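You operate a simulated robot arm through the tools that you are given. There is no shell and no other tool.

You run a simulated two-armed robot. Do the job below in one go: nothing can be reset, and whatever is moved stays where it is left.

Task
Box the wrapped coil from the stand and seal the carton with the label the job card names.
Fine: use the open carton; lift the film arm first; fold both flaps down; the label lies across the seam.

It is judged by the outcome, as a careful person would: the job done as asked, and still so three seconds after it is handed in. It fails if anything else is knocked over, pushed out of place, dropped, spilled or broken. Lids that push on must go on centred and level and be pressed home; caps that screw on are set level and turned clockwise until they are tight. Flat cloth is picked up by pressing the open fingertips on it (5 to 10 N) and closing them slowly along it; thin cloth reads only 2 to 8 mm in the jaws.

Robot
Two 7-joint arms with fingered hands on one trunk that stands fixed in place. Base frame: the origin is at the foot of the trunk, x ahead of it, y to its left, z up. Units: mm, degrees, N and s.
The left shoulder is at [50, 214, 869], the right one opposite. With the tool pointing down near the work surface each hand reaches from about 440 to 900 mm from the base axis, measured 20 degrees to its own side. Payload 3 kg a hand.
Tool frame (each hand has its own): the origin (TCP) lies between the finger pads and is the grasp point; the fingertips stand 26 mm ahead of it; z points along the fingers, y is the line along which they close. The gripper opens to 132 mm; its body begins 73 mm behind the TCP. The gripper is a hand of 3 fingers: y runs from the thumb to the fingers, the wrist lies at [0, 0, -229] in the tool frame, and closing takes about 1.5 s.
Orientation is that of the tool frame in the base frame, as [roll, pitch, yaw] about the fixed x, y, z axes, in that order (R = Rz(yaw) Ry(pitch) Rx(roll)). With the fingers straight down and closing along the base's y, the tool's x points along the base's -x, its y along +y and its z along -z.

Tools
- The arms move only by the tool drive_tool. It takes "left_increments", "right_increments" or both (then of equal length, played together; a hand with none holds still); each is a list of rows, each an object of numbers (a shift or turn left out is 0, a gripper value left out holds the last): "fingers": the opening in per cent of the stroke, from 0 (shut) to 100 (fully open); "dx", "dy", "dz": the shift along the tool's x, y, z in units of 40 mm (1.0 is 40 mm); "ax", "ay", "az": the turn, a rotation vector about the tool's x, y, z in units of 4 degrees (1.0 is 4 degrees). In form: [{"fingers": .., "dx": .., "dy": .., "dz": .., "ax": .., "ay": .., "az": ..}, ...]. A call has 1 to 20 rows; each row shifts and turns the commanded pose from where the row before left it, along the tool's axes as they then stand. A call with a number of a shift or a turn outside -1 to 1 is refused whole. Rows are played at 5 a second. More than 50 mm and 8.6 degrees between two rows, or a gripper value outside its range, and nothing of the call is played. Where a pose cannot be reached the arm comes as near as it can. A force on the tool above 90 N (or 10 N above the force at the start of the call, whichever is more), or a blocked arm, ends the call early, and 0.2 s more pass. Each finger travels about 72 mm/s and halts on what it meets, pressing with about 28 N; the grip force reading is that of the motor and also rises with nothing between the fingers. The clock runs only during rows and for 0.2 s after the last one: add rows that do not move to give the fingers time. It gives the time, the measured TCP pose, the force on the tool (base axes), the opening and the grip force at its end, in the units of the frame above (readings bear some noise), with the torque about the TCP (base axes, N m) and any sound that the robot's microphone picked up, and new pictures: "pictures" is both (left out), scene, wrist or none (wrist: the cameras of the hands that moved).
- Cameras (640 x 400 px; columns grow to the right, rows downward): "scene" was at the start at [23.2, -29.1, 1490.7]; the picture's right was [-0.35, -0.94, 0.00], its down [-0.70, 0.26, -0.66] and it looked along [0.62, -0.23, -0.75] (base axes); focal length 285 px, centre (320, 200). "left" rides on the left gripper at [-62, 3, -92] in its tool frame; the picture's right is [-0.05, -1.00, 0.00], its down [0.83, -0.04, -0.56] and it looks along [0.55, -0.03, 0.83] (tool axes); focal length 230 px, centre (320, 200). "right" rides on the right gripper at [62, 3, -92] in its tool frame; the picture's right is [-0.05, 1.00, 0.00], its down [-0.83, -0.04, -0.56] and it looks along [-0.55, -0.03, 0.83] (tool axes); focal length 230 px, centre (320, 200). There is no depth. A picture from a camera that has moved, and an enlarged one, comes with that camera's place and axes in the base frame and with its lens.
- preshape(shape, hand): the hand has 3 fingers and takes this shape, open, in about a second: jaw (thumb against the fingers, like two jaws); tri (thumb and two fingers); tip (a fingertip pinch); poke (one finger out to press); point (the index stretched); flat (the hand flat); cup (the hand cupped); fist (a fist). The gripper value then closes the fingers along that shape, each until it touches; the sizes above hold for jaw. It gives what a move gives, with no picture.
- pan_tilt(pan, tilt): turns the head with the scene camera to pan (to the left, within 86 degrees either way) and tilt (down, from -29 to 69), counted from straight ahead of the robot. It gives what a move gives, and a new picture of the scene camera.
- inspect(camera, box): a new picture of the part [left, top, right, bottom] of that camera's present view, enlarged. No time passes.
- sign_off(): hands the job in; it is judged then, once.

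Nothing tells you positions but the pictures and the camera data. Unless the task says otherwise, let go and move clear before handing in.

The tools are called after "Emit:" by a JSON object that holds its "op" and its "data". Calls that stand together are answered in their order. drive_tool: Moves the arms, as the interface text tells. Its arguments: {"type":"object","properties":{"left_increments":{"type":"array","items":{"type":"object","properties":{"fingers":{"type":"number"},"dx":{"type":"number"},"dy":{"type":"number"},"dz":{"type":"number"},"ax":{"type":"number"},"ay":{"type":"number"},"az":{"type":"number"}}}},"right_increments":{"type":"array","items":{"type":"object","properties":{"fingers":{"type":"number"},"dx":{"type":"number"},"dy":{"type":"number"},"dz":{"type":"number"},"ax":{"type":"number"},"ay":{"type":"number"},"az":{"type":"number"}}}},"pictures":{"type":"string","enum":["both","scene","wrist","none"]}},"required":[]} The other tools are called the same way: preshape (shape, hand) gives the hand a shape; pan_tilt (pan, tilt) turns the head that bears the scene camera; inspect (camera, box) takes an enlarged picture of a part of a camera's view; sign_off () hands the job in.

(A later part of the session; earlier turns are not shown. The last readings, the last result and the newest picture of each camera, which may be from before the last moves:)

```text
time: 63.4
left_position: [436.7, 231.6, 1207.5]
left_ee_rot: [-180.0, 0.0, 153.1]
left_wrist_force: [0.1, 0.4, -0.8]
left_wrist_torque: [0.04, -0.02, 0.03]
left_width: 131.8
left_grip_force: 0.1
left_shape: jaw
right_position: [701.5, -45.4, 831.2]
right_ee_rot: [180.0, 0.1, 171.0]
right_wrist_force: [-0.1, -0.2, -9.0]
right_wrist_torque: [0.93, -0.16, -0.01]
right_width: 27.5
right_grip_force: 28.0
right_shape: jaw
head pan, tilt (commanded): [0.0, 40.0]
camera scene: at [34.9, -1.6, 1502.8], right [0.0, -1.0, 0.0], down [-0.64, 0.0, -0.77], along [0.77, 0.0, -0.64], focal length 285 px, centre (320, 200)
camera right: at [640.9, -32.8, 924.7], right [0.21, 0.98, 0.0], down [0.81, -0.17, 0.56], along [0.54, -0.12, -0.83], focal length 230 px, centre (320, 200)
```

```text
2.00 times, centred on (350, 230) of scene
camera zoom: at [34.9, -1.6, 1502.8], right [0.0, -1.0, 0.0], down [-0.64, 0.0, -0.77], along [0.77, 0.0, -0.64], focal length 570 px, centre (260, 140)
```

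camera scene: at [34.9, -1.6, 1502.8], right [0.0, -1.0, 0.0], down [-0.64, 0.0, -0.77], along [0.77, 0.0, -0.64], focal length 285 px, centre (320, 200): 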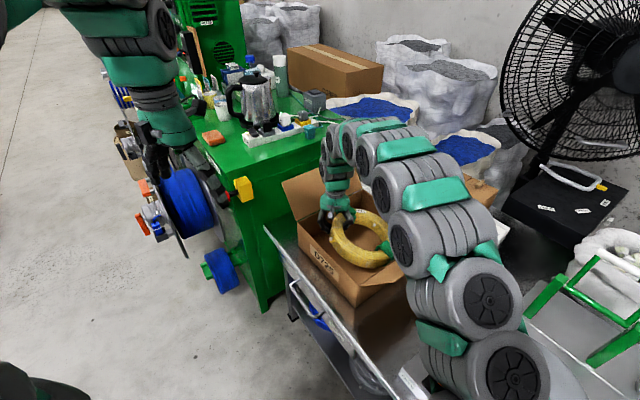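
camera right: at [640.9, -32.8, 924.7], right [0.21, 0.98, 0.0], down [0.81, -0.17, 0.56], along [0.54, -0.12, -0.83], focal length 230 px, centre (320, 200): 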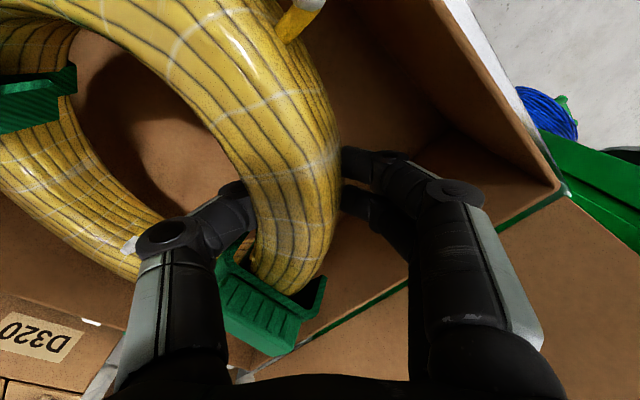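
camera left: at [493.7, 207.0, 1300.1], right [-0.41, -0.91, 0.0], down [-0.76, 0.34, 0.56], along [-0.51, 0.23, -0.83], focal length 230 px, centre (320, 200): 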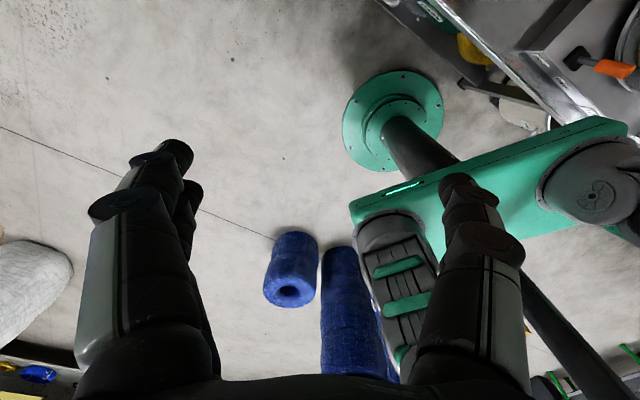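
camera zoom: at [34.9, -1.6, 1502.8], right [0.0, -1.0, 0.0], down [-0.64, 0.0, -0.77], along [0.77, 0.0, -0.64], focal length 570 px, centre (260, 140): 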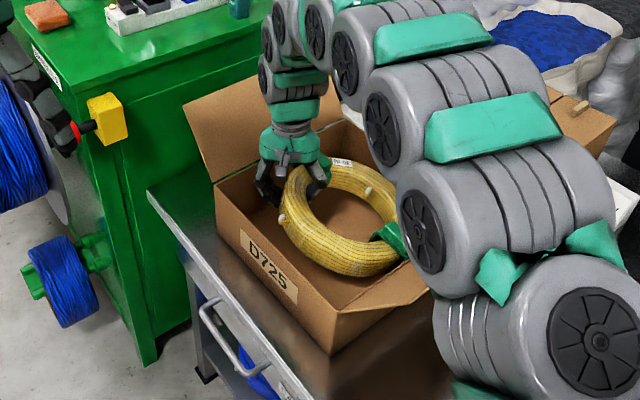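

The arm passes well above the flap and the coil is inside the walls. I'll lower slowly now and watch the load for contact with the floor.

Emit:
{"op": "drive_tool", "data": {"right_increments": [{"dz": 0.3}, {"dz": 0.3}, {"dz": 0.25}, {"dz": 0.2}, {}], "pictures": "wrist"}}

```text
time: 64.6
left_position: [437.8, 231.3, 1206.3]
left_ee_rot: [180.0, 0.0, 153.1]
left_wrist_force: [0.3, -0.5, 1.0]
left_wrist_torque: [0.01, -0.01, -0.01]
left_width: 132.0
left_grip_force: 0.0
left_shape: jaw
right_position: [700.9, -45.9, 790.6]
right_ee_rot: [-179.9, 0.0, 171.0]
right_wrist_force: [-0.3, 0.5, -8.2]
right_wrist_torque: [0.79, -0.13, 0.03]
right_width: 27.5
right_grip_force: 27.6
right_shape: jaw
head pan, tilt (commanded): [0.0, 40.0]
camera right: at [640.9, -32.3, 882.5], right [0.21, 0.98, 0.0], down [0.81, -0.17, 0.56], along [0.54, -0.11, -0.83], focal length 230 px, centre (320, 200)
```

right: 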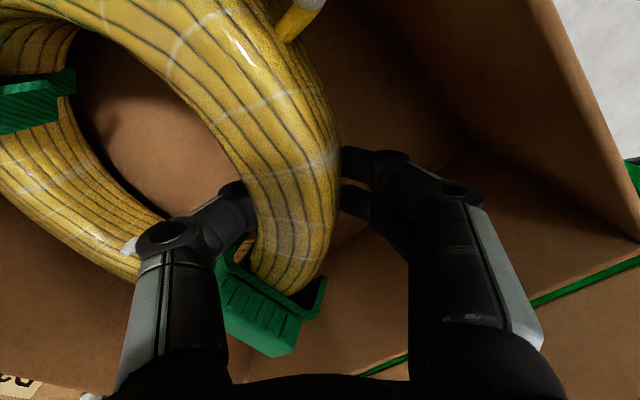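

Emit:
{"op": "drive_tool", "data": {"right_increments": [{"dz": 0.15}, {"dz": 0.15}, {"dz": 0.1}, {}], "pictures": "none"}}

Emit:
{"op": "drive_tool", "data": {"right_increments": [{"dz": 0.12}, {"dz": 0.12}, {}], "pictures": "wrist"}}

```text
time: 65.6
left_position: [436.1, 232.3, 1207.1]
left_ee_rot: [-180.0, -0.1, 153.1]
left_wrist_force: [0.5, 0.3, -0.2]
left_wrist_torque: [0.0, 0.0, -0.04]
left_width: 132.2
left_grip_force: 0.0
left_shape: jaw
right_position: [700.7, -44.8, 772.4]
right_ee_rot: [180.0, 0.0, 171.0]
right_wrist_force: [1.2, 0.9, -5.0]
right_wrist_torque: [0.16, -0.03, 0.05]
right_width: 27.6
right_grip_force: 27.5
right_shape: jaw
head pan, tilt (commanded): [0.0, 40.0]
```

```text
time: 66.4
left_position: [438.4, 230.7, 1207.7]
left_ee_rot: [-180.0, 0.0, 153.2]
left_wrist_force: [0.1, -0.5, 0.1]
left_wrist_torque: [-0.03, -0.02, 0.04]
left_width: 132.0
left_grip_force: 0.1
left_shape: jaw
right_position: [700.1, -45.5, 763.9]
right_ee_rot: [-179.9, 0.1, 171.0]
right_wrist_force: [-0.3, 2.6, -3.9]
right_wrist_torque: [0.02, 0.01, 0.02]
right_width: 27.1
right_grip_force: 28.2
right_shape: jaw
head pan, tilt (commanded): [0.0, 40.0]
camera right: at [640.5, -32.6, 856.9], right [0.21, 0.98, 0.0], down [0.81, -0.17, 0.55], along [0.54, -0.12, -0.83], focal length 230 px, centre (320, 200)
```

right: 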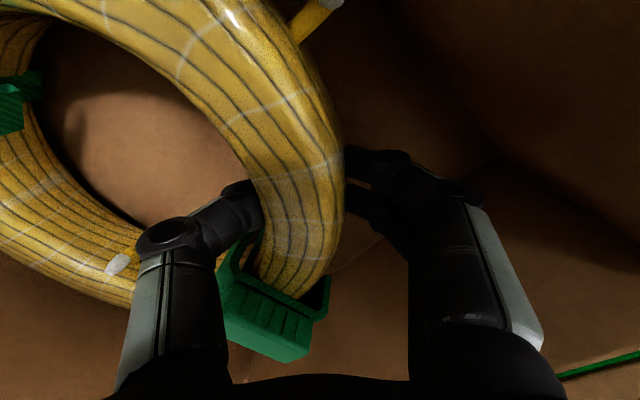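

Emit:
{"op": "drive_tool", "data": {"right_increments": [{"dz": 0.1}, {"dz": 0.1}, {}], "pictures": "none"}}

```text
time: 67.2
left_position: [437.1, 232.4, 1207.9]
left_ee_rot: [-179.9, 0.0, 153.2]
left_wrist_force: [0.0, 0.3, 0.1]
left_wrist_torque: [0.0, -0.01, -0.01]
left_width: 131.9
left_grip_force: 0.1
left_shape: jaw
right_position: [700.5, -46.3, 754.9]
right_ee_rot: [-179.9, 0.0, 171.0]
right_wrist_force: [0.7, 1.8, -3.7]
right_wrist_torque: [-0.06, 0.03, 0.02]
right_width: 26.8
right_grip_force: 27.6
right_shape: jaw
head pan, tilt (commanded): [0.0, 40.0]
```

Emit:
{"op": "drive_tool", "data": {"right_increments": [{"dz": 0.1}, {}], "pictures": "none"}}

```text
time: 67.8
left_position: [436.8, 232.0, 1208.6]
left_ee_rot: [180.0, 0.0, 153.1]
left_wrist_force: [-0.5, -0.4, 0.3]
left_wrist_torque: [-0.03, -0.01, 0.01]
left_width: 131.8
left_grip_force: 0.0
left_shape: jaw
right_position: [700.8, -45.8, 750.9]
right_ee_rot: [-180.0, -0.1, 171.1]
right_wrist_force: [0.6, 1.8, -3.2]
right_wrist_torque: [-0.15, 0.02, -0.08]
right_width: 27.1
right_grip_force: 27.9
right_shape: jaw
head pan, tilt (commanded): [0.0, 40.0]
```

Emit:
{"op": "drive_tool", "data": {"right_increments": [{"dz": 0.08}, {}], "pictures": "both"}}

Emit:
{"op": "inspect", "data": {"camera": "scene", "box": [250, 130, 450, 330]}}

```text
time: 68.4
left_position: [437.2, 232.8, 1207.1]
left_ee_rot: [179.9, 0.0, 153.2]
left_wrist_force: [0.2, 0.5, -0.7]
left_wrist_torque: [0.0, 0.0, 0.04]
left_width: 131.8
left_grip_force: 0.0
left_shape: jaw
right_position: [700.9, -46.3, 749.5]
right_ee_rot: [-180.0, 0.0, 171.0]
right_wrist_force: [1.1, 2.2, -3.5]
right_wrist_torque: [-0.17, 0.02, -0.02]
right_width: 27.2
right_grip_force: 27.9
right_shape: jaw
head pan, tilt (commanded): [0.0, 40.0]
camera scene: at [34.9, -1.6, 1502.8], right [0.0, -1.0, 0.0], down [-0.64, 0.0, -0.77], along [0.77, 0.0, -0.64], focal length 285 px, centre (320, 200)
camera right: at [640.9, -32.6, 842.0], right [0.21, 0.98, 0.0], down [0.81, -0.17, 0.56], along [0.54, -0.12, -0.83], focal length 230 px, centre (320, 200)
```

scene: 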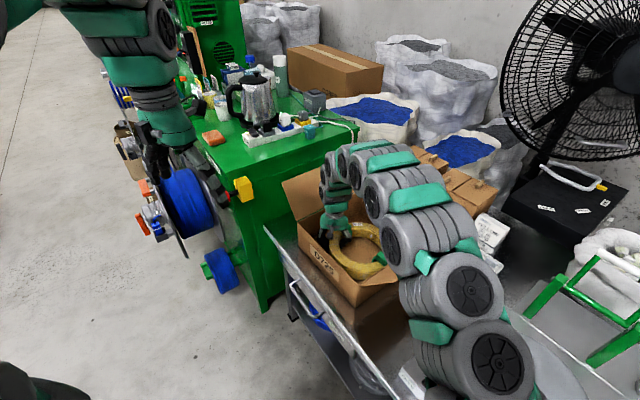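
right: 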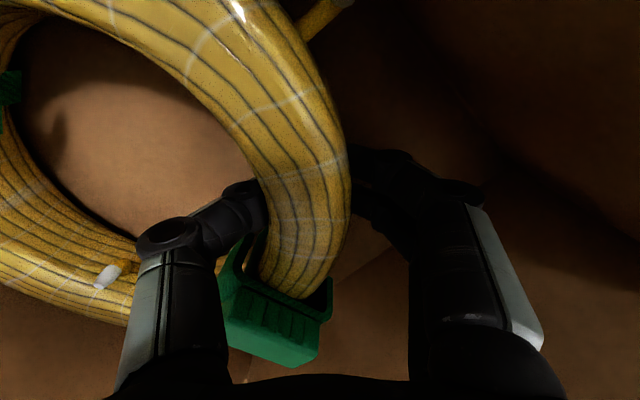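

```text
2.00 times, centred on (350, 230) of scene
camera zoom: at [34.9, -1.6, 1502.8], right [0.0, -1.0, 0.0], down [-0.64, 0.0, -0.77], along [0.77, 0.0, -0.64], focal length 570 px, centre (260, 140)
```

zoom: 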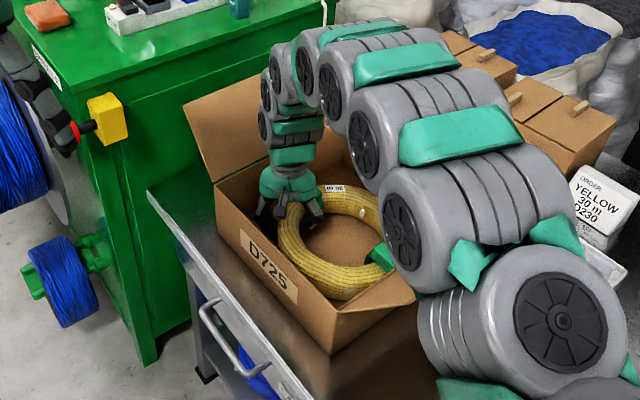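

The coil's far side is down and the near side is within millimetres of the floor. I'll open the fingers gently to let it settle.

Emit:
{"op": "drive_tool", "data": {"right_increments": [{"fingers": 22}, {"fingers": 26}, {"fingers": 30}, {"fingers": 35}, {"fingers": 40}, {"fingers": 45}, {"fingers": 50}, {}], "pictures": "both"}}

```text
time: 70.2
left_position: [437.7, 232.0, 1206.7]
left_ee_rot: [180.0, 0.0, 153.0]
left_wrist_force: [-1.1, 0.2, 1.1]
left_wrist_torque: [0.0, 0.04, -0.01]
left_width: 132.0
left_grip_force: 0.0
left_shape: jaw
right_position: [700.6, -46.1, 748.8]
right_ee_rot: [-180.0, 0.0, 170.9]
right_wrist_force: [0.5, -0.3, 0.3]
right_wrist_torque: [0.04, 0.03, -0.01]
right_width: 65.2
right_grip_force: 0.1
right_shape: jaw
head pan, tilt (commanded): [0.0, 40.0]
camera scene: at [34.8, -1.6, 1502.8], right [0.0, -1.0, 0.0], down [-0.64, 0.0, -0.77], along [0.77, 0.0, -0.64], focal length 285 px, centre (320, 200)
camera right: at [640.9, -32.7, 842.1], right [0.21, 0.98, 0.0], down [0.81, -0.17, 0.56], along [0.54, -0.12, -0.83], focal length 230 px, centre (320, 200)
```

scene: 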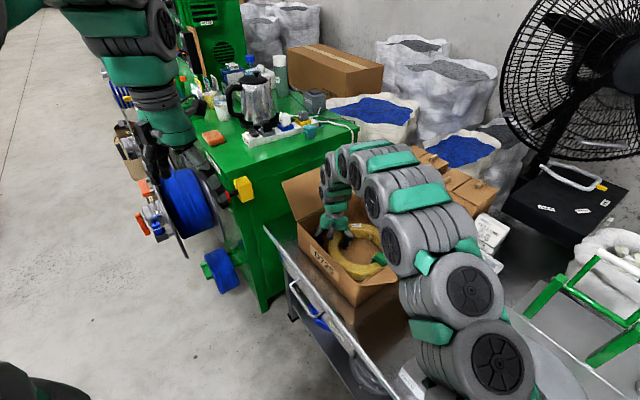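
right: 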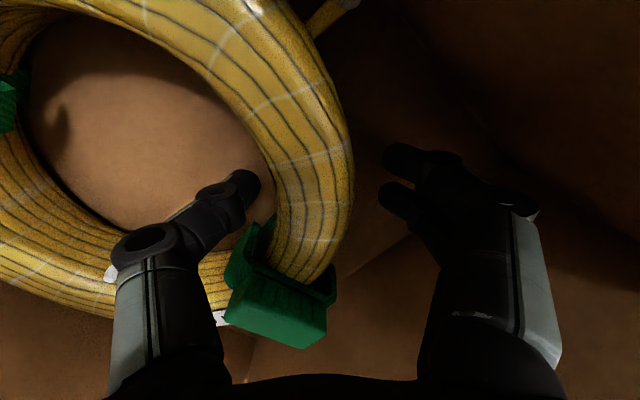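

The coil is released and sits flat on the floor of the carton. I'll withdraw straight up.

Emit:
{"op": "drive_tool", "data": {"right_increments": [{"dz": -0.2}, {"dz": -0.4}, {"dz": -0.5}, {"dz": -0.7}, {"dz": -0.9}, {"dz": -1}, {"dz": -1}, {"dz": -1}], "pictures": "both"}}

```text
time: 72.0
left_position: [438.5, 231.9, 1206.9]
left_ee_rot: [180.0, 0.0, 153.1]
left_wrist_force: [-0.4, 0.0, 0.4]
left_wrist_torque: [0.0, 0.01, 0.06]
left_width: 131.8
left_grip_force: 0.1
left_shape: jaw
right_position: [702.9, -45.0, 978.0]
right_ee_rot: [180.0, 0.0, 171.1]
right_wrist_force: [0.9, 0.4, -0.6]
right_wrist_torque: [0.05, -0.01, -0.02]
right_width: 65.4
right_grip_force: 0.0
right_shape: jaw
head pan, tilt (commanded): [0.0, 40.0]
camera scene: at [34.8, -1.6, 1502.8], right [0.0, -1.0, 0.0], down [-0.64, 0.0, -0.77], along [0.77, 0.0, -0.64], focal length 285 px, centre (320, 200)
camera right: at [641.2, -32.5, 1071.1], right [0.21, 0.98, 0.0], down [0.81, -0.17, 0.56], along [0.54, -0.12, -0.83], focal length 230 px, centre (320, 200)
```

scene: 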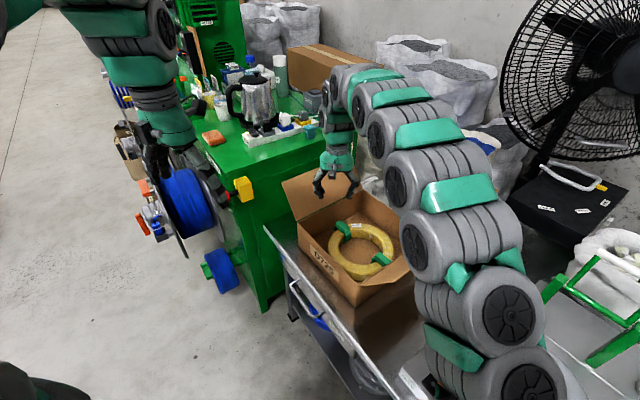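
right: 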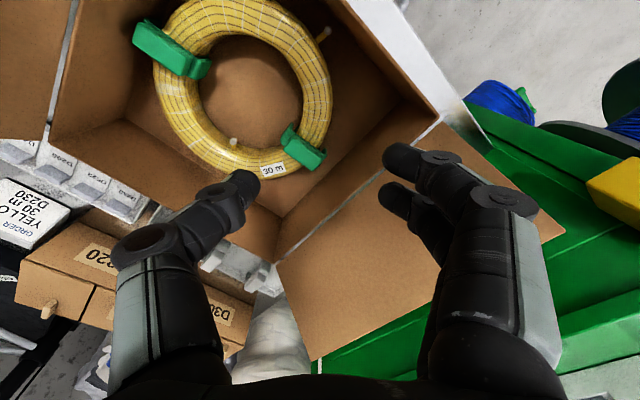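

The coil lies flat inside the carton. This view shows the whole opening, so I'll zoom in to fix the carton and flap geometry.

Emit:
{"op": "inspect", "data": {"camera": "right", "box": [0, 0, 640, 400]}}

Emit:
{"op": "inspect", "data": {"camera": "right", "box": [0, 0, 320, 200]}}

Emit:
{"op": "inspect", "data": {"camera": "scene", "box": [250, 130, 450, 330]}}

```text
1.00 times, centred on (320, 200) of right (not enlarged: the box is as wide or as high as the picture)
camera zoom: at [641.2, -32.5, 1071.1], right [0.21, 0.98, 0.0], down [0.81, -0.17, 0.56], along [0.54, -0.12, -0.83], focal length 230 px, centre (320, 200)
```

zoom: 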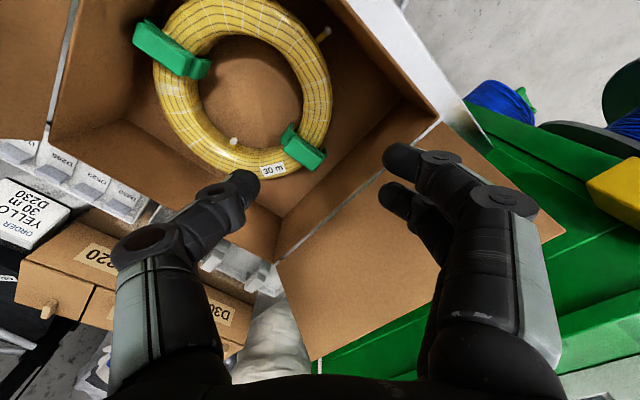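

```text
2.00 times, centred on (160, 100) of right
camera zoom: at [641.2, -32.5, 1071.1], right [0.21, 0.98, 0.0], down [0.81, -0.17, 0.56], along [0.54, -0.12, -0.83], focal length 460 px, centre (640, 400)
```

zoom: 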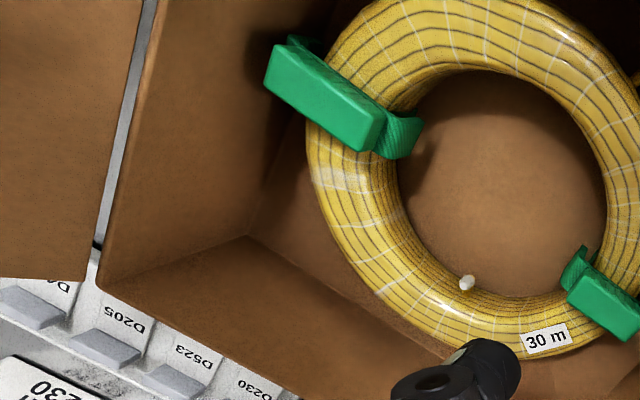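

```text
2.00 times, centred on (350, 230) of scene
camera zoom: at [34.8, -1.6, 1502.8], right [0.0, -1.0, 0.0], down [-0.64, 0.0, -0.77], along [0.77, 0.0, -0.64], focal length 570 px, centre (260, 140)
```

zoom: 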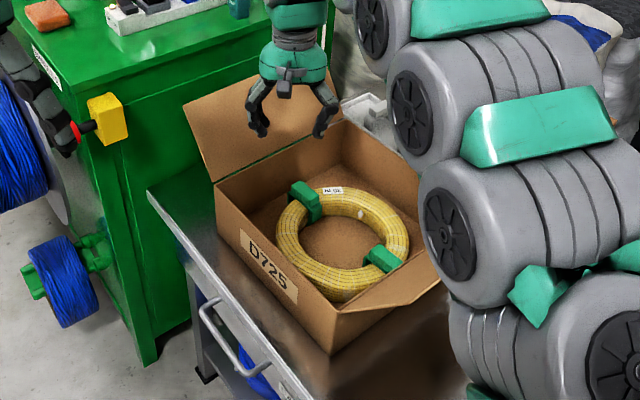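

The rim corners are now well fixed: FL(722,75), BL(895,-158), BR(655,-340), FR(477,-110), all at z 831, and both flaps lean out at about 45°. I'll park the right hand over by the stand and prepare the left hand to fold the far-left flap.

Emit:
{"op": "drive_tool", "data": {"right_increments": [{"dz": -1}, {"dz": -1}, {"dx": 0.372, "dy": -0.765}, {"dx": 0.372, "dy": -0.765}, {"dx": 0.372, "dy": -0.765}, {"dx": 0.372, "dy": -0.765}, {"dx": 0.372, "dy": -0.765}, {"dx": 0.372, "dy": -0.765}, {"dx": 0.372, "dy": -0.765}, {"dx": 0.372, "dy": -0.765}, {"dx": 0.372, "dy": -0.765}, {"dx": 0.372, "dy": -0.765}, {"dx": 0.372, "dy": -0.765}, {"dx": 0.372, "dy": -0.765}], "pictures": "both"}}

Emit:
{"op": "preshape", "data": {"hand": "left", "shape": "flat"}}

Emit:
{"op": "inspect", "data": {"camera": "left", "box": [0, 0, 640, 400]}}

```text
time: 75.0
left_position: [438.0, 233.6, 1207.1]
left_ee_rot: [-180.0, -0.1, 153.1]
left_wrist_force: [-0.4, 0.3, 0.1]
left_wrist_torque: [0.01, 0.02, -0.02]
left_width: 131.9
left_grip_force: 0.2
left_shape: jaw
right_position: [467.6, -378.4, 1056.0]
right_ee_rot: [179.9, 0.0, 170.9]
right_wrist_force: [0.9, 0.6, 0.8]
right_wrist_torque: [0.01, -0.02, -0.01]
right_width: 65.4
right_grip_force: 0.1
right_shape: jaw
head pan, tilt (commanded): [0.0, 40.0]
camera scene: at [34.8, -1.6, 1502.8], right [0.0, -1.0, 0.0], down [-0.64, 0.0, -0.77], along [0.77, 0.0, -0.64], focal length 285 px, centre (320, 200)
camera right: at [406.9, -367.1, 1149.3], right [0.21, 0.98, 0.0], down [0.81, -0.17, 0.56], along [0.54, -0.11, -0.83], focal length 230 px, centre (320, 200)
```

scene: 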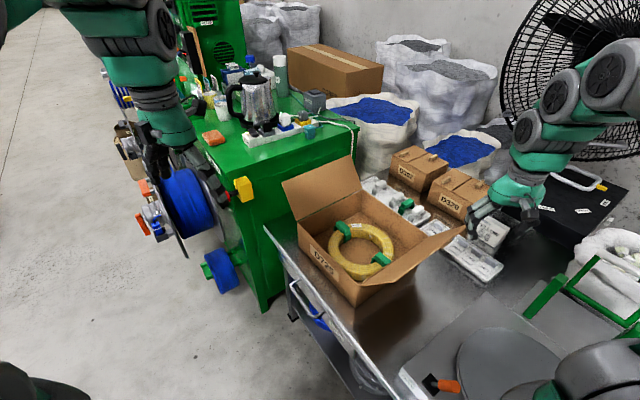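
right: 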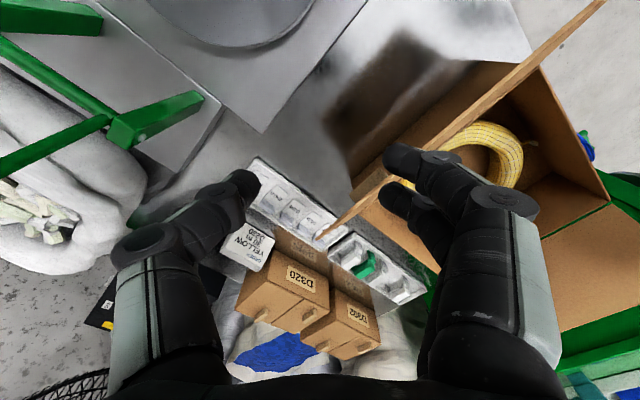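

```text
time: 75.9
left_position: [436.9, 232.2, 1207.0]
left_ee_rot: [179.9, -0.1, 153.2]
left_wrist_force: [-0.6, -0.3, -0.6]
left_wrist_torque: [-0.04, 0.04, -0.02]
left_width: 0.0
left_grip_force: 0.1
left_shape: flat
right_position: [467.7, -380.4, 1057.2]
right_ee_rot: [179.9, -0.1, 171.0]
right_wrist_force: [-0.9, -0.4, 0.0]
right_wrist_torque: [-0.01, -0.01, 0.02]
right_width: 65.5
right_grip_force: 0.0
right_shape: jaw
head pan, tilt (commanded): [0.0, 40.0]
```

```text
1.00 times, centred on (320, 200) of left (not enlarged: the box is as wide or as high as the picture)
camera zoom: at [493.7, 206.5, 1300.2], right [-0.41, -0.91, 0.0], down [-0.76, 0.34, 0.56], along [-0.51, 0.23, -0.83], focal length 230 px, centre (320, 200)
```

zoom: 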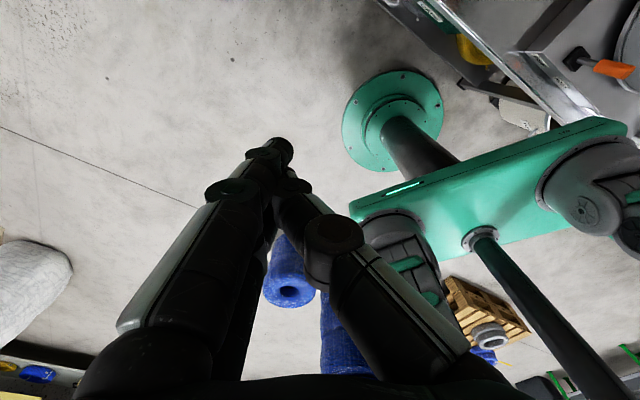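

In the flat shape the left hand's fingers form a straight bundle, good for pushing. The left flap's outer front corner is at about [795,126,942]. I'll tilt the left hand forward and bring it above and outside that flap edge.

Emit:
{"op": "drive_tool", "data": {"left_increments": [{"az": -0.93}, {"az": -0.92}, {"ay": -1}, {"ay": -1}, {"ay": -1}, {"ay": -1}, {"ay": -1}, {"ay": -1}, {"ay": -1}, {"ay": -1}, {"ay": -1}, {"ay": -0.225}], "pictures": "wrist"}}

```text
time: 78.5
left_position: [436.1, 232.4, 1206.8]
left_ee_rot: [179.9, 37.0, 160.5]
left_wrist_force: [0.0, -0.7, -0.3]
left_wrist_torque: [0.01, 0.02, 0.0]
left_width: 0.0
left_grip_force: 0.0
left_shape: flat
right_position: [467.8, -379.5, 1056.7]
right_ee_rot: [180.0, 0.0, 171.1]
right_wrist_force: [0.1, -0.1, -0.4]
right_wrist_torque: [-0.02, 0.01, 0.01]
right_width: 65.3
right_grip_force: 0.1
right_shape: jaw
head pan, tilt (commanded): [0.0, 40.0]
camera left: at [431.4, 237.0, 1318.8], right [-0.29, -0.96, 0.03], down [-0.95, 0.29, -0.06], along [0.04, -0.05, -1.0], focal length 230 px, centre (320, 200)
```

left: 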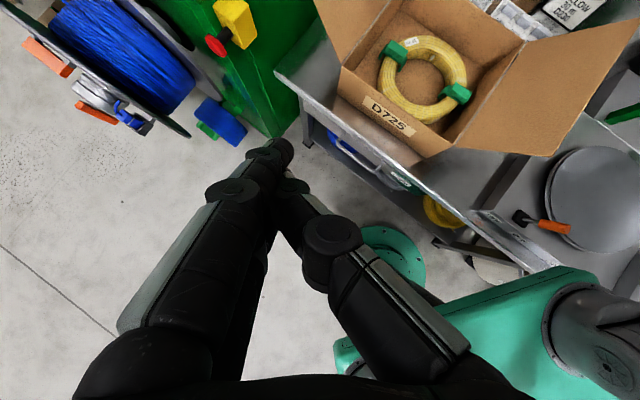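

Emit:
{"op": "drive_tool", "data": {"left_increments": [{"dx": -0.436, "dy": 0.049, "dz": 0.848}, {"dx": -0.436, "dy": 0.049, "dz": 0.848}, {"dx": -0.436, "dy": 0.049, "dz": 0.848}, {"dx": -0.436, "dy": 0.049, "dz": 0.848}, {"dx": -0.436, "dy": 0.049, "dz": 0.848}, {"dx": -0.436, "dy": 0.049, "dz": 0.848}, {"dx": -0.436, "dy": 0.049, "dz": 0.848}, {"dx": -0.436, "dy": 0.049, "dz": 0.848}, {"dx": -0.436, "dy": 0.049, "dz": 0.848}, {"dx": -0.436, "dy": 0.049, "dz": 0.848}], "pictures": "both"}}

Emit:
{"op": "inspect", "data": {"camera": "scene", "box": [220, 60, 440, 280]}}

```text
time: 80.7
left_position: [764.3, 136.5, 1040.9]
left_ee_rot: [-180.0, 36.9, 160.6]
left_wrist_force: [0.1, -0.6, 0.7]
left_wrist_torque: [-0.03, 0.02, 0.03]
left_width: 0.1
left_grip_force: 0.1
left_shape: flat
right_position: [467.0, -379.0, 1057.8]
right_ee_rot: [-179.9, 0.0, 171.0]
right_wrist_force: [-0.7, -0.1, -0.4]
right_wrist_torque: [0.02, 0.03, -0.02]
right_width: 65.4
right_grip_force: 0.1
right_shape: jaw
head pan, tilt (commanded): [0.0, 40.0]
camera scene: at [34.9, -1.6, 1502.8], right [0.0, -1.0, 0.0], down [-0.64, 0.0, -0.77], along [0.77, 0.0, -0.64], focal length 285 px, centre (320, 200)
camera left: at [760.0, 141.0, 1152.5], right [-0.29, -0.96, 0.03], down [-0.95, 0.29, -0.05], along [0.04, -0.05, -1.0], focal length 230 px, centre (320, 200)
```

scene: 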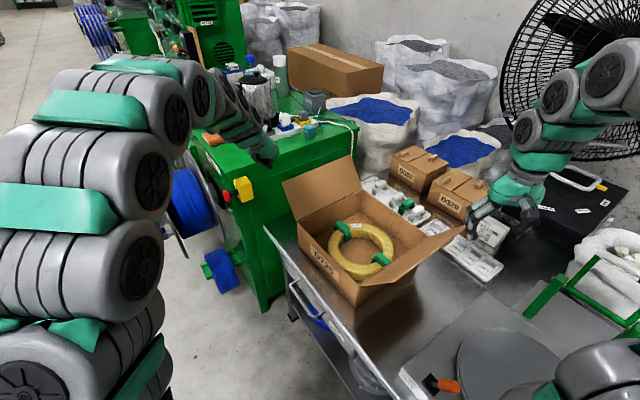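
left: 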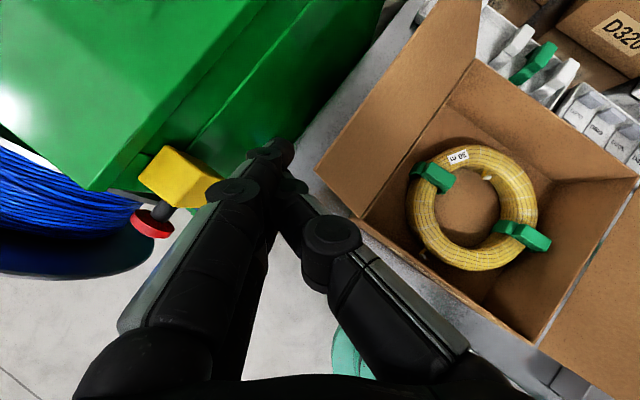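

```text
1.82 times, centred on (330, 170) of scene
camera zoom: at [34.9, -1.6, 1502.8], right [0.0, -1.0, 0.0], down [-0.64, 0.0, -0.77], along [0.77, 0.0, -0.64], focal length 518 px, centre (302, 254)
```

zoom: 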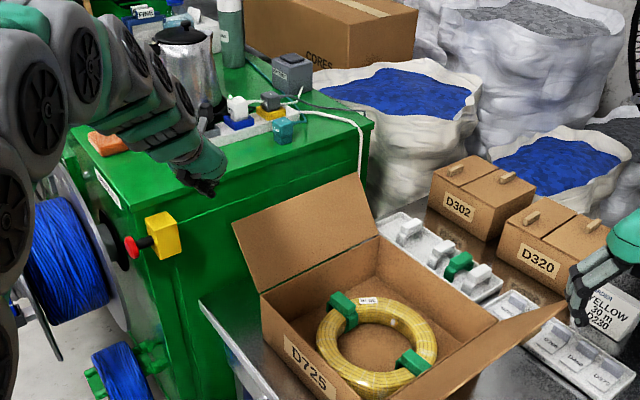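

The view confirms that the finger bundle is just outside the flap edge, well clear of the yellow and red switch. I'll slide the hand down along its own axis behind the flap.

Emit:
{"op": "drive_tool", "data": {"left_increments": [{"dy": 0.2, "dz": 0.4}, {"dz": 0.5}, {"dz": 0.5}, {"dz": 0.4}], "pictures": "both"}}

Emit:
{"op": "inspect", "data": {"camera": "scene", "box": [220, 60, 440, 280]}}

```text
time: 81.7
left_position: [808.3, 130.2, 984.9]
left_ee_rot: [180.0, 36.8, 160.6]
left_wrist_force: [0.5, -0.4, 0.5]
left_wrist_torque: [0.0, 0.01, -0.01]
left_width: 0.0
left_grip_force: 0.0
left_shape: flat
right_position: [467.3, -379.8, 1056.0]
right_ee_rot: [-180.0, 0.1, 170.9]
right_wrist_force: [-0.7, 0.2, -0.2]
right_wrist_torque: [0.02, -0.03, 0.01]
right_width: 65.4
right_grip_force: 0.0
right_shape: jaw
head pan, tilt (commanded): [0.0, 40.0]
camera scene: at [34.8, -1.6, 1502.8], right [0.0, -1.0, 0.0], down [-0.64, 0.0, -0.77], along [0.77, 0.0, -0.64], focal length 285 px, centre (320, 200)
camera left: at [805.3, 134.9, 1095.1], right [-0.29, -0.96, 0.03], down [-0.95, 0.29, -0.06], along [0.04, -0.05, -1.0], focal length 230 px, centre (320, 200)
```

scene: 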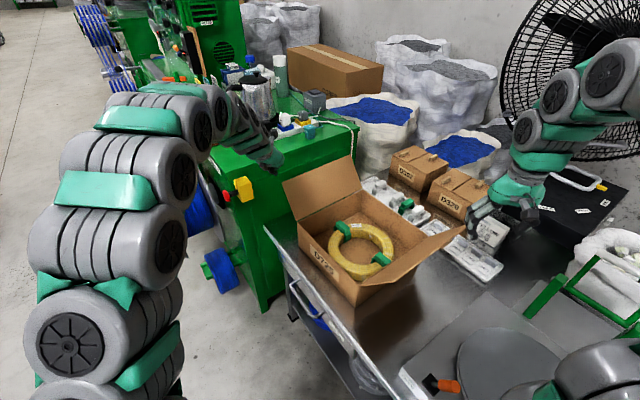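
left: 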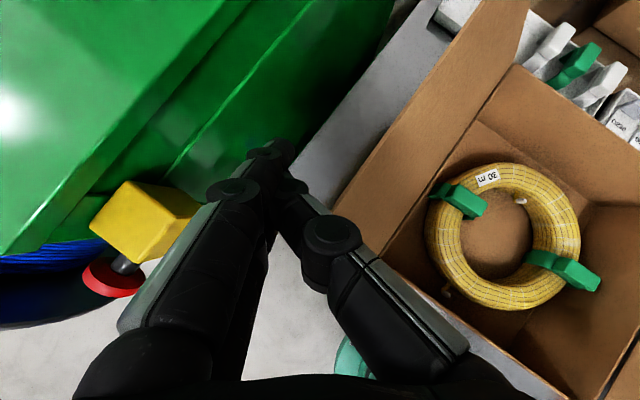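

```text
1.82 times, centred on (330, 170) of scene
camera zoom: at [34.8, -1.6, 1502.8], right [0.0, -1.0, 0.0], down [-0.64, 0.0, -0.77], along [0.77, 0.0, -0.64], focal length 518 px, centre (302, 254)
```

zoom: 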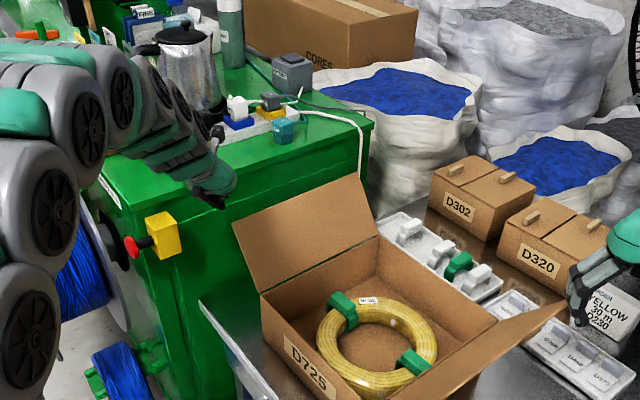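

Emit:
{"op": "drive_tool", "data": {"left_increments": [{"dz": 0.4}, {"dz": 0.4}, {"dz": 0.3}], "pictures": "wrist"}}

```text
time: 82.5
left_position: [835.1, 121.8, 948.0]
left_ee_rot: [-180.0, 36.9, 160.6]
left_wrist_force: [0.2, -0.1, -0.1]
left_wrist_torque: [-0.02, 0.02, -0.04]
left_width: 0.0
left_grip_force: 0.1
left_shape: flat
right_position: [468.1, -380.4, 1056.9]
right_ee_rot: [179.9, 0.0, 171.1]
right_wrist_force: [0.1, -0.3, 0.7]
right_wrist_torque: [0.0, 0.0, -0.03]
right_width: 65.6
right_grip_force: 0.0
right_shape: jaw
head pan, tilt (commanded): [0.0, 40.0]
camera left: at [830.1, 126.5, 1059.2], right [-0.29, -0.96, 0.03], down [-0.95, 0.29, -0.05], along [0.04, -0.05, -1.0], focal length 230 px, centre (320, 200)
```

left: 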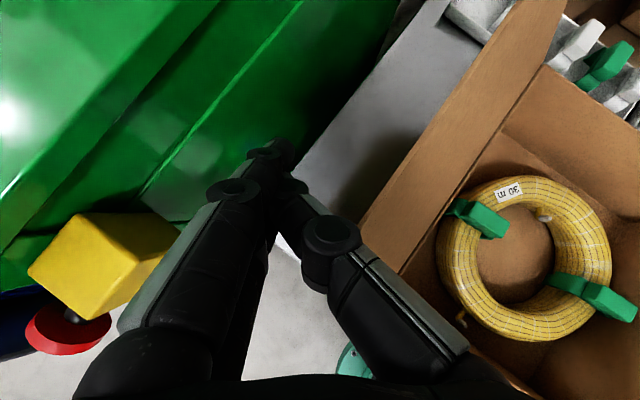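

The hand is behind the flap with a clearance of about 30 mm. I'll push it inward and slightly upward in small steps, watching the force so the carton doesn't shift.

Emit:
{"op": "drive_tool", "data": {"left_increments": [{"dx": 0.08, "dy": -0.25, "dz": -0.16}, {"dx": 0.08, "dy": -0.25, "dz": -0.16}, {"dx": 0.08, "dy": -0.25, "dz": -0.16}, {"dx": 0.08, "dy": -0.25, "dz": -0.16}, {"dx": 0.08, "dy": -0.25, "dz": -0.16}], "pictures": "both"}}

Emit:
{"op": "inspect", "data": {"camera": "scene", "box": [220, 60, 440, 320]}}

```text
time: 83.7
left_position: [788.1, 83.9, 965.4]
left_ee_rot: [180.0, 37.0, 160.5]
left_wrist_force: [0.3, 0.5, 1.5]
left_wrist_torque: [0.04, -0.02, 0.0]
left_width: 0.0
left_grip_force: 0.1
left_shape: flat
right_position: [467.4, -380.5, 1057.3]
right_ee_rot: [-179.9, 0.0, 170.9]
right_wrist_force: [0.5, -0.4, -0.4]
right_wrist_torque: [-0.07, -0.02, 0.01]
right_width: 65.7
right_grip_force: 0.1
right_shape: jaw
head pan, tilt (commanded): [0.0, 40.0]
camera scene: at [34.8, -1.6, 1502.8], right [0.0, -1.0, 0.0], down [-0.64, 0.0, -0.77], along [0.77, 0.0, -0.64], focal length 285 px, centre (320, 200)
camera left: at [784.1, 88.8, 1076.7], right [-0.29, -0.96, 0.03], down [-0.95, 0.29, -0.06], along [0.04, -0.05, -1.0], focal length 230 px, centre (320, 200)
```

scene: 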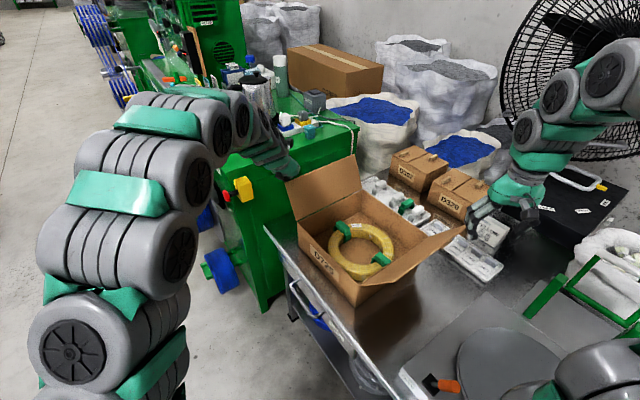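
left: 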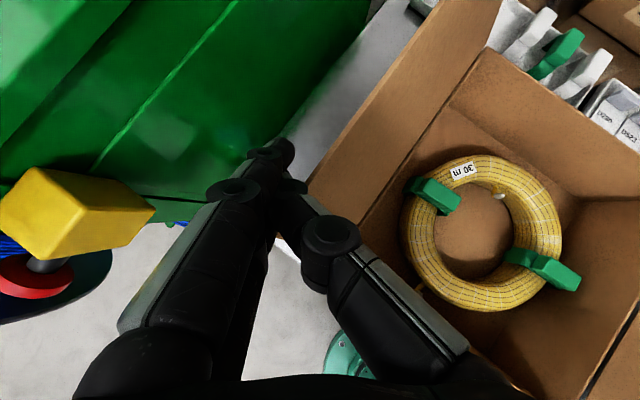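

```text
1.54 times, centred on (330, 190) of scene
camera zoom: at [34.8, -1.6, 1502.8], right [0.0, -1.0, 0.0], down [-0.64, 0.0, -0.77], along [0.77, 0.0, -0.64], focal length 439 px, centre (305, 215)
```

zoom: 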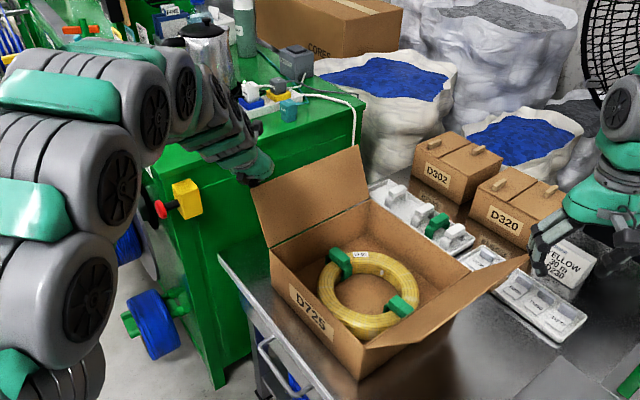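

Contact has begun with only about 1.5 N. I'll continue pushing.

Emit:
{"op": "drive_tool", "data": {"left_increments": [{"dx": 0.07, "dy": -0.25, "dz": -0.18}, {"dx": 0.07, "dy": -0.25, "dz": -0.18}, {"dx": 0.07, "dy": -0.25, "dz": -0.18}, {"dx": 0.07, "dy": -0.25, "dz": -0.18}, {"dx": 0.07, "dy": -0.25, "dz": -0.18}], "pictures": "both"}}

Emit:
{"op": "inspect", "data": {"camera": "scene", "box": [220, 60, 440, 320]}}

```text
time: 84.9
left_position: [740.4, 47.3, 984.4]
left_ee_rot: [-180.0, 36.9, 160.5]
left_wrist_force: [-0.2, 0.2, 0.2]
left_wrist_torque: [0.01, 0.02, 0.0]
left_width: 0.2
left_grip_force: 0.1
left_shape: flat
right_position: [466.9, -379.8, 1056.7]
right_ee_rot: [-179.9, 0.0, 171.0]
right_wrist_force: [0.2, 0.2, 0.1]
right_wrist_torque: [-0.01, 0.03, -0.01]
right_width: 65.3
right_grip_force: 0.0
right_shape: jaw
head pan, tilt (commanded): [0.0, 40.0]
camera scene: at [34.8, -1.6, 1502.8], right [0.0, -1.0, 0.0], down [-0.64, 0.0, -0.77], along [0.77, 0.0, -0.64], focal length 285 px, centre (320, 200)
camera left: at [736.3, 52.2, 1096.8], right [-0.29, -0.96, 0.03], down [-0.95, 0.29, -0.05], along [0.04, -0.05, -1.0], focal length 230 px, centre (320, 200)
```

scene: 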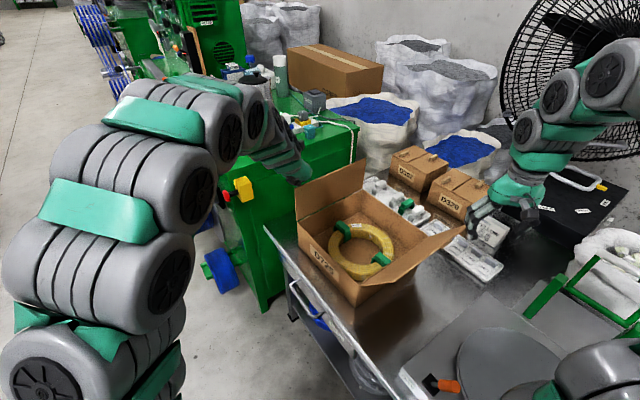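
left: 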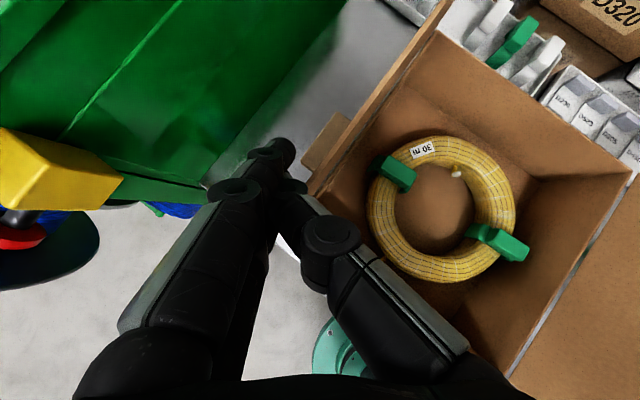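

```text
1.54 times, centred on (330, 190) of scene
camera zoom: at [34.8, -1.6, 1502.8], right [0.0, -1.0, 0.0], down [-0.64, 0.0, -0.77], along [0.77, 0.0, -0.64], focal length 439 px, centre (305, 215)
```

zoom: 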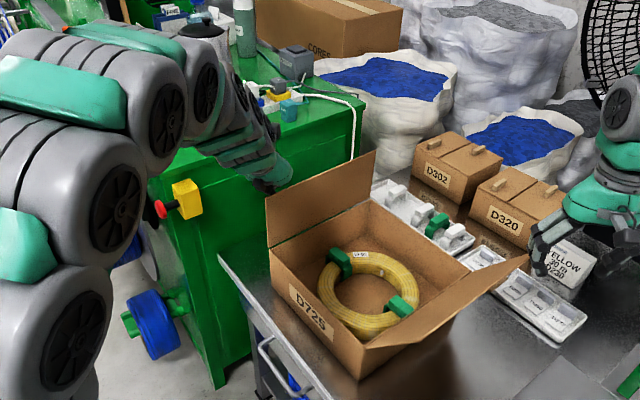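

The flap is now almost vertical, with practically no force. I'll keep pushing it past vertical.

Emit:
{"op": "drive_tool", "data": {"left_increments": [{"dx": 0.1, "dy": -0.21, "dz": -0.11}, {"dx": 0.1, "dy": -0.21, "dz": -0.11}, {"dx": 0.1, "dy": -0.21, "dz": -0.11}, {"dx": 0.1, "dy": -0.21, "dz": -0.11}, {"dx": 0.1, "dy": -0.21, "dz": -0.11}], "pictures": "both"}}

Emit:
{"op": "inspect", "data": {"camera": "scene", "box": [220, 60, 440, 320]}}

```text
time: 86.1
left_position: [698.9, 18.2, 990.0]
left_ee_rot: [-179.8, 36.8, 160.5]
left_wrist_force: [0.2, 0.4, -0.2]
left_wrist_torque: [-0.01, 0.03, -0.01]
left_width: 0.0
left_grip_force: 0.1
left_shape: flat
right_position: [468.7, -380.3, 1057.2]
right_ee_rot: [180.0, 0.1, 171.0]
right_wrist_force: [-0.7, 0.2, 0.5]
right_wrist_torque: [0.01, 0.02, 0.01]
right_width: 65.2
right_grip_force: 0.1
right_shape: jaw
head pan, tilt (commanded): [0.0, 40.0]
camera scene: at [34.8, -1.6, 1502.8], right [0.0, -1.0, 0.0], down [-0.64, 0.0, -0.77], along [0.77, 0.0, -0.64], focal length 285 px, centre (320, 200)
camera left: at [693.7, 23.3, 1100.4], right [-0.29, -0.96, 0.03], down [-0.95, 0.29, -0.05], along [0.04, -0.05, -1.0], focal length 230 px, centre (320, 200)
```

scene: 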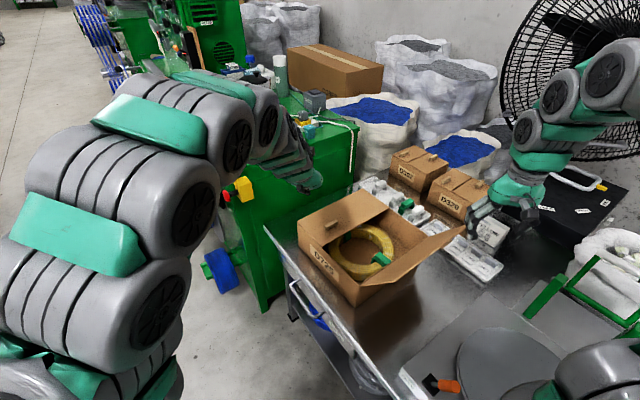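
left: 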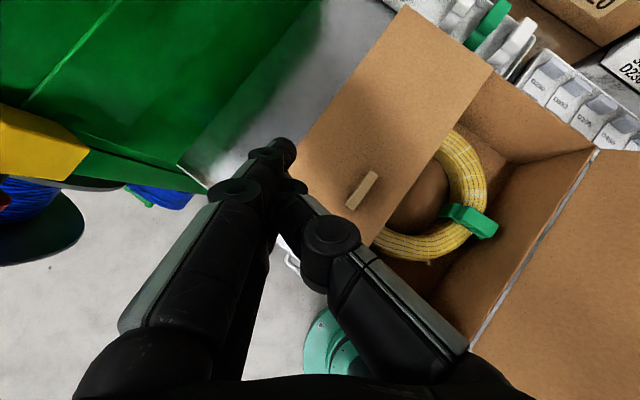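

```text
1.54 times, centred on (330, 190) of scene
camera zoom: at [34.8, -1.6, 1502.8], right [0.0, -1.0, 0.0], down [-0.64, 0.0, -0.77], along [0.77, 0.0, -0.64], focal length 439 px, centre (305, 215)
```

zoom: 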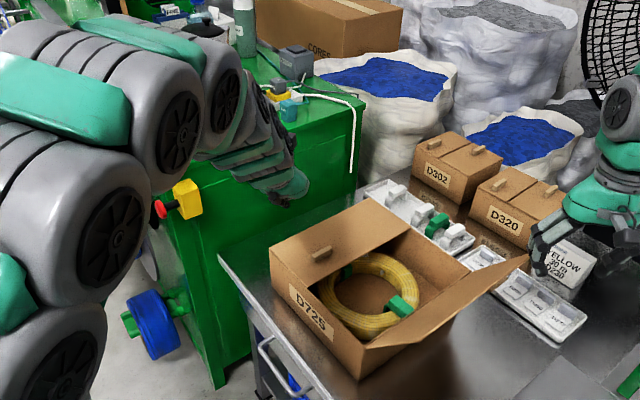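

The left flap has folded over and lies down on the carton. I'll back the left hand off and prepare the right hand in the flat shape to fold the near flap the same way.

Emit:
{"op": "preshape", "data": {"hand": "right", "shape": "flat"}}

Emit:
{"op": "drive_tool", "data": {"left_increments": [{"dx": -0.6, "dz": -0.8}, {"dx": -0.6, "dz": -0.8}, {"dx": -0.6, "dz": -0.8}, {"dx": 0.88, "dy": 0.27, "dz": -0.66}, {"dx": 0.88, "dy": 0.27, "dz": -0.66}, {"dx": 0.88, "dy": 0.27, "dz": -0.66}, {"dx": 0.88, "dy": 0.27, "dz": -0.66}, {"dx": 0.88, "dy": 0.27, "dz": -0.66}, {"dx": 0.88, "dy": 0.27, "dz": -0.66}, {}, {}, {}, {}, {}], "right_increments": [{"az": 1}, {"az": 1}, {"az": 1}, {"az": 1}, {"az": 1}, {"az": 1}, {"az": 1}, {"az": 1}, {"az": 1}, {"az": 1}, {"az": 1}, {"az": 0.25}, {"dx": 0.82, "dy": 0.19}, {"dx": 0.82, "dy": 0.19}], "pictures": "both"}}

Emit:
{"op": "inspect", "data": {"camera": "scene", "box": [220, 60, 520, 320]}}

```text
time: 87.0
left_position: [699.7, 19.4, 988.6]
left_ee_rot: [-180.0, 36.9, 160.6]
left_wrist_force: [-0.3, 0.3, 0.3]
left_wrist_torque: [0.03, 0.0, 0.02]
left_width: 0.0
left_grip_force: 0.0
left_shape: flat
right_position: [467.6, -379.5, 1056.2]
right_ee_rot: [179.9, 0.0, 171.0]
right_wrist_force: [-1.0, -0.4, -0.2]
right_wrist_torque: [-0.02, 0.01, 0.02]
right_width: 0.3
right_grip_force: 0.0
right_shape: flat
head pan, tilt (commanded): [0.0, 40.0]
```

```text
time: 90.0
left_position: [473.0, 166.5, 1108.2]
left_ee_rot: [-179.9, 37.0, 160.5]
left_wrist_force: [-0.2, 0.3, 0.6]
left_wrist_torque: [-0.02, -0.07, 0.01]
left_width: 0.0
left_grip_force: 0.0
left_shape: flat
right_position: [442.0, -318.3, 1056.7]
right_ee_rot: [180.0, -0.1, 126.0]
right_wrist_force: [-0.9, 0.1, -0.9]
right_wrist_torque: [0.0, 0.0, 0.01]
right_width: 0.2
right_grip_force: 0.1
right_shape: flat
head pan, tilt (commanded): [0.0, 40.0]
camera scene: at [34.8, -1.6, 1502.8], right [0.0, -1.0, 0.0], down [-0.64, 0.0, -0.77], along [0.77, 0.0, -0.64], focal length 285 px, centre (320, 200)
camera right: at [407.6, -266.2, 1150.0], right [0.84, 0.54, 0.0], down [0.45, -0.7, 0.55], along [0.3, -0.46, -0.83], focal length 230 px, centre (320, 200)
camera left: at [468.8, 171.2, 1220.2], right [-0.29, -0.96, 0.03], down [-0.95, 0.29, -0.05], along [0.04, -0.05, -1.0], focal length 230 px, centre (320, 200)
```

scene: 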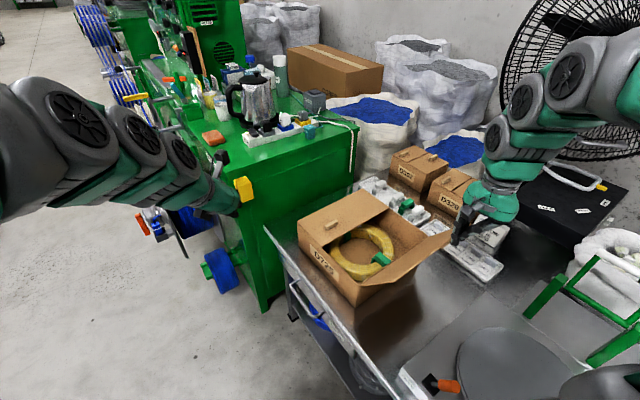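
right: 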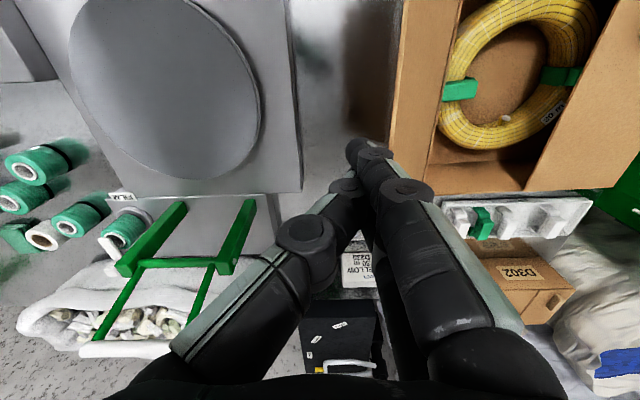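
left: 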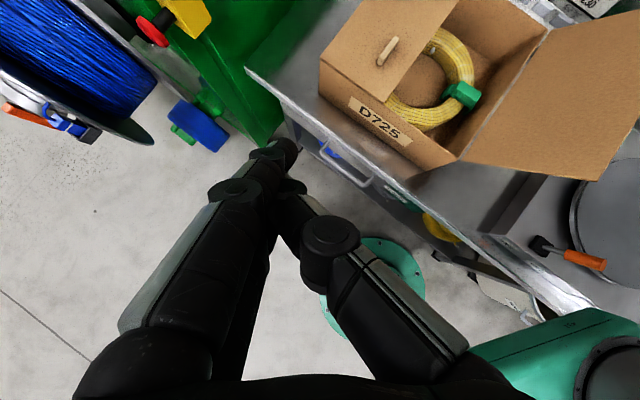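

```text
1.54 times, centred on (370, 190) of scene
camera zoom: at [34.8, -1.6, 1502.8], right [0.0, -1.0, 0.0], down [-0.64, 0.0, -0.77], along [0.77, 0.0, -0.64], focal length 439 px, centre (243, 215)
```

zoom: 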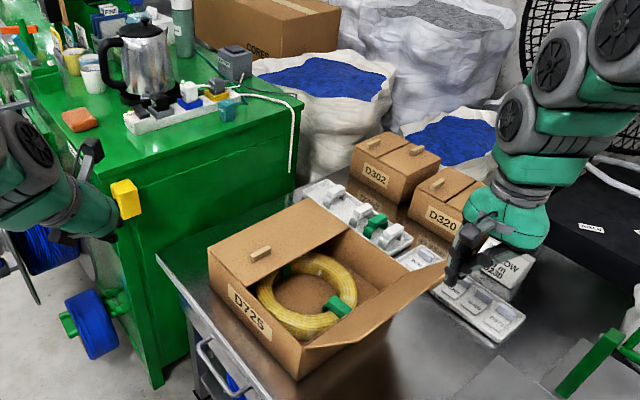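

The right-hand fingers are outside the near flap, about 27 mm off its edge. I'll descend behind it and then push it inward.

Emit:
{"op": "drive_tool", "data": {"right_increments": [{"dz": 0.8}, {"dz": 0.8}, {"dz": 0.8}], "pictures": "both"}}

```text
time: 90.8
left_position: [474.2, 167.6, 1108.9]
left_ee_rot: [-179.9, 36.9, 160.5]
left_wrist_force: [0.7, 0.1, -0.2]
left_wrist_torque: [0.0, -0.03, 0.0]
left_width: 0.3
left_grip_force: 0.1
left_shape: flat
right_position: [439.2, -316.8, 961.6]
right_ee_rot: [180.0, 0.0, 126.0]
right_wrist_force: [0.0, 0.9, -1.0]
right_wrist_torque: [-0.01, -0.02, -0.05]
right_width: 0.0
right_grip_force: 0.1
right_shape: flat
head pan, tilt (commanded): [0.0, 40.0]
camera scene: at [34.9, -1.6, 1502.8], right [0.0, -1.0, 0.0], down [-0.64, 0.0, -0.77], along [0.77, 0.0, -0.64], focal length 285 px, centre (320, 200)
camera right: at [405.5, -265.8, 1055.0], right [0.84, 0.55, 0.0], down [0.45, -0.7, 0.56], along [0.3, -0.47, -0.83], focal length 230 px, centre (320, 200)
```

scene: 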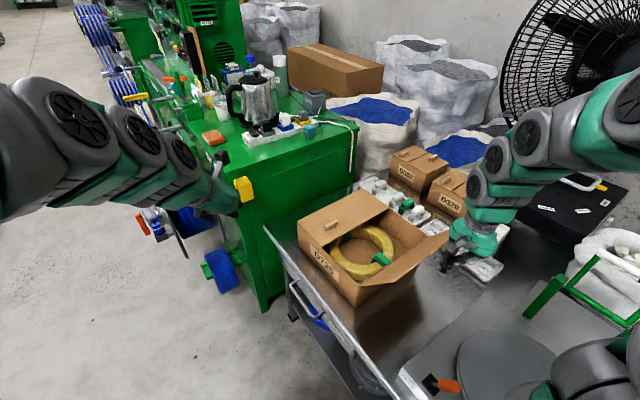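
right: 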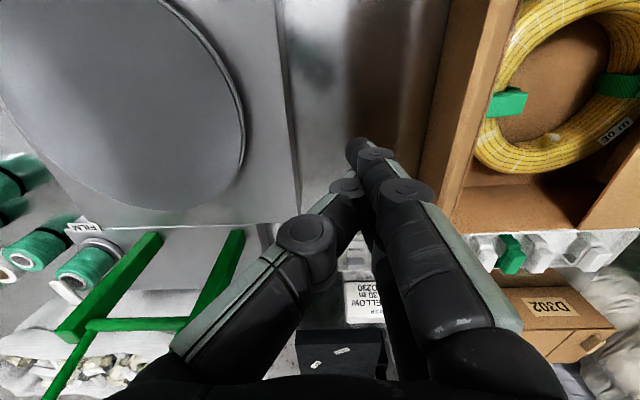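

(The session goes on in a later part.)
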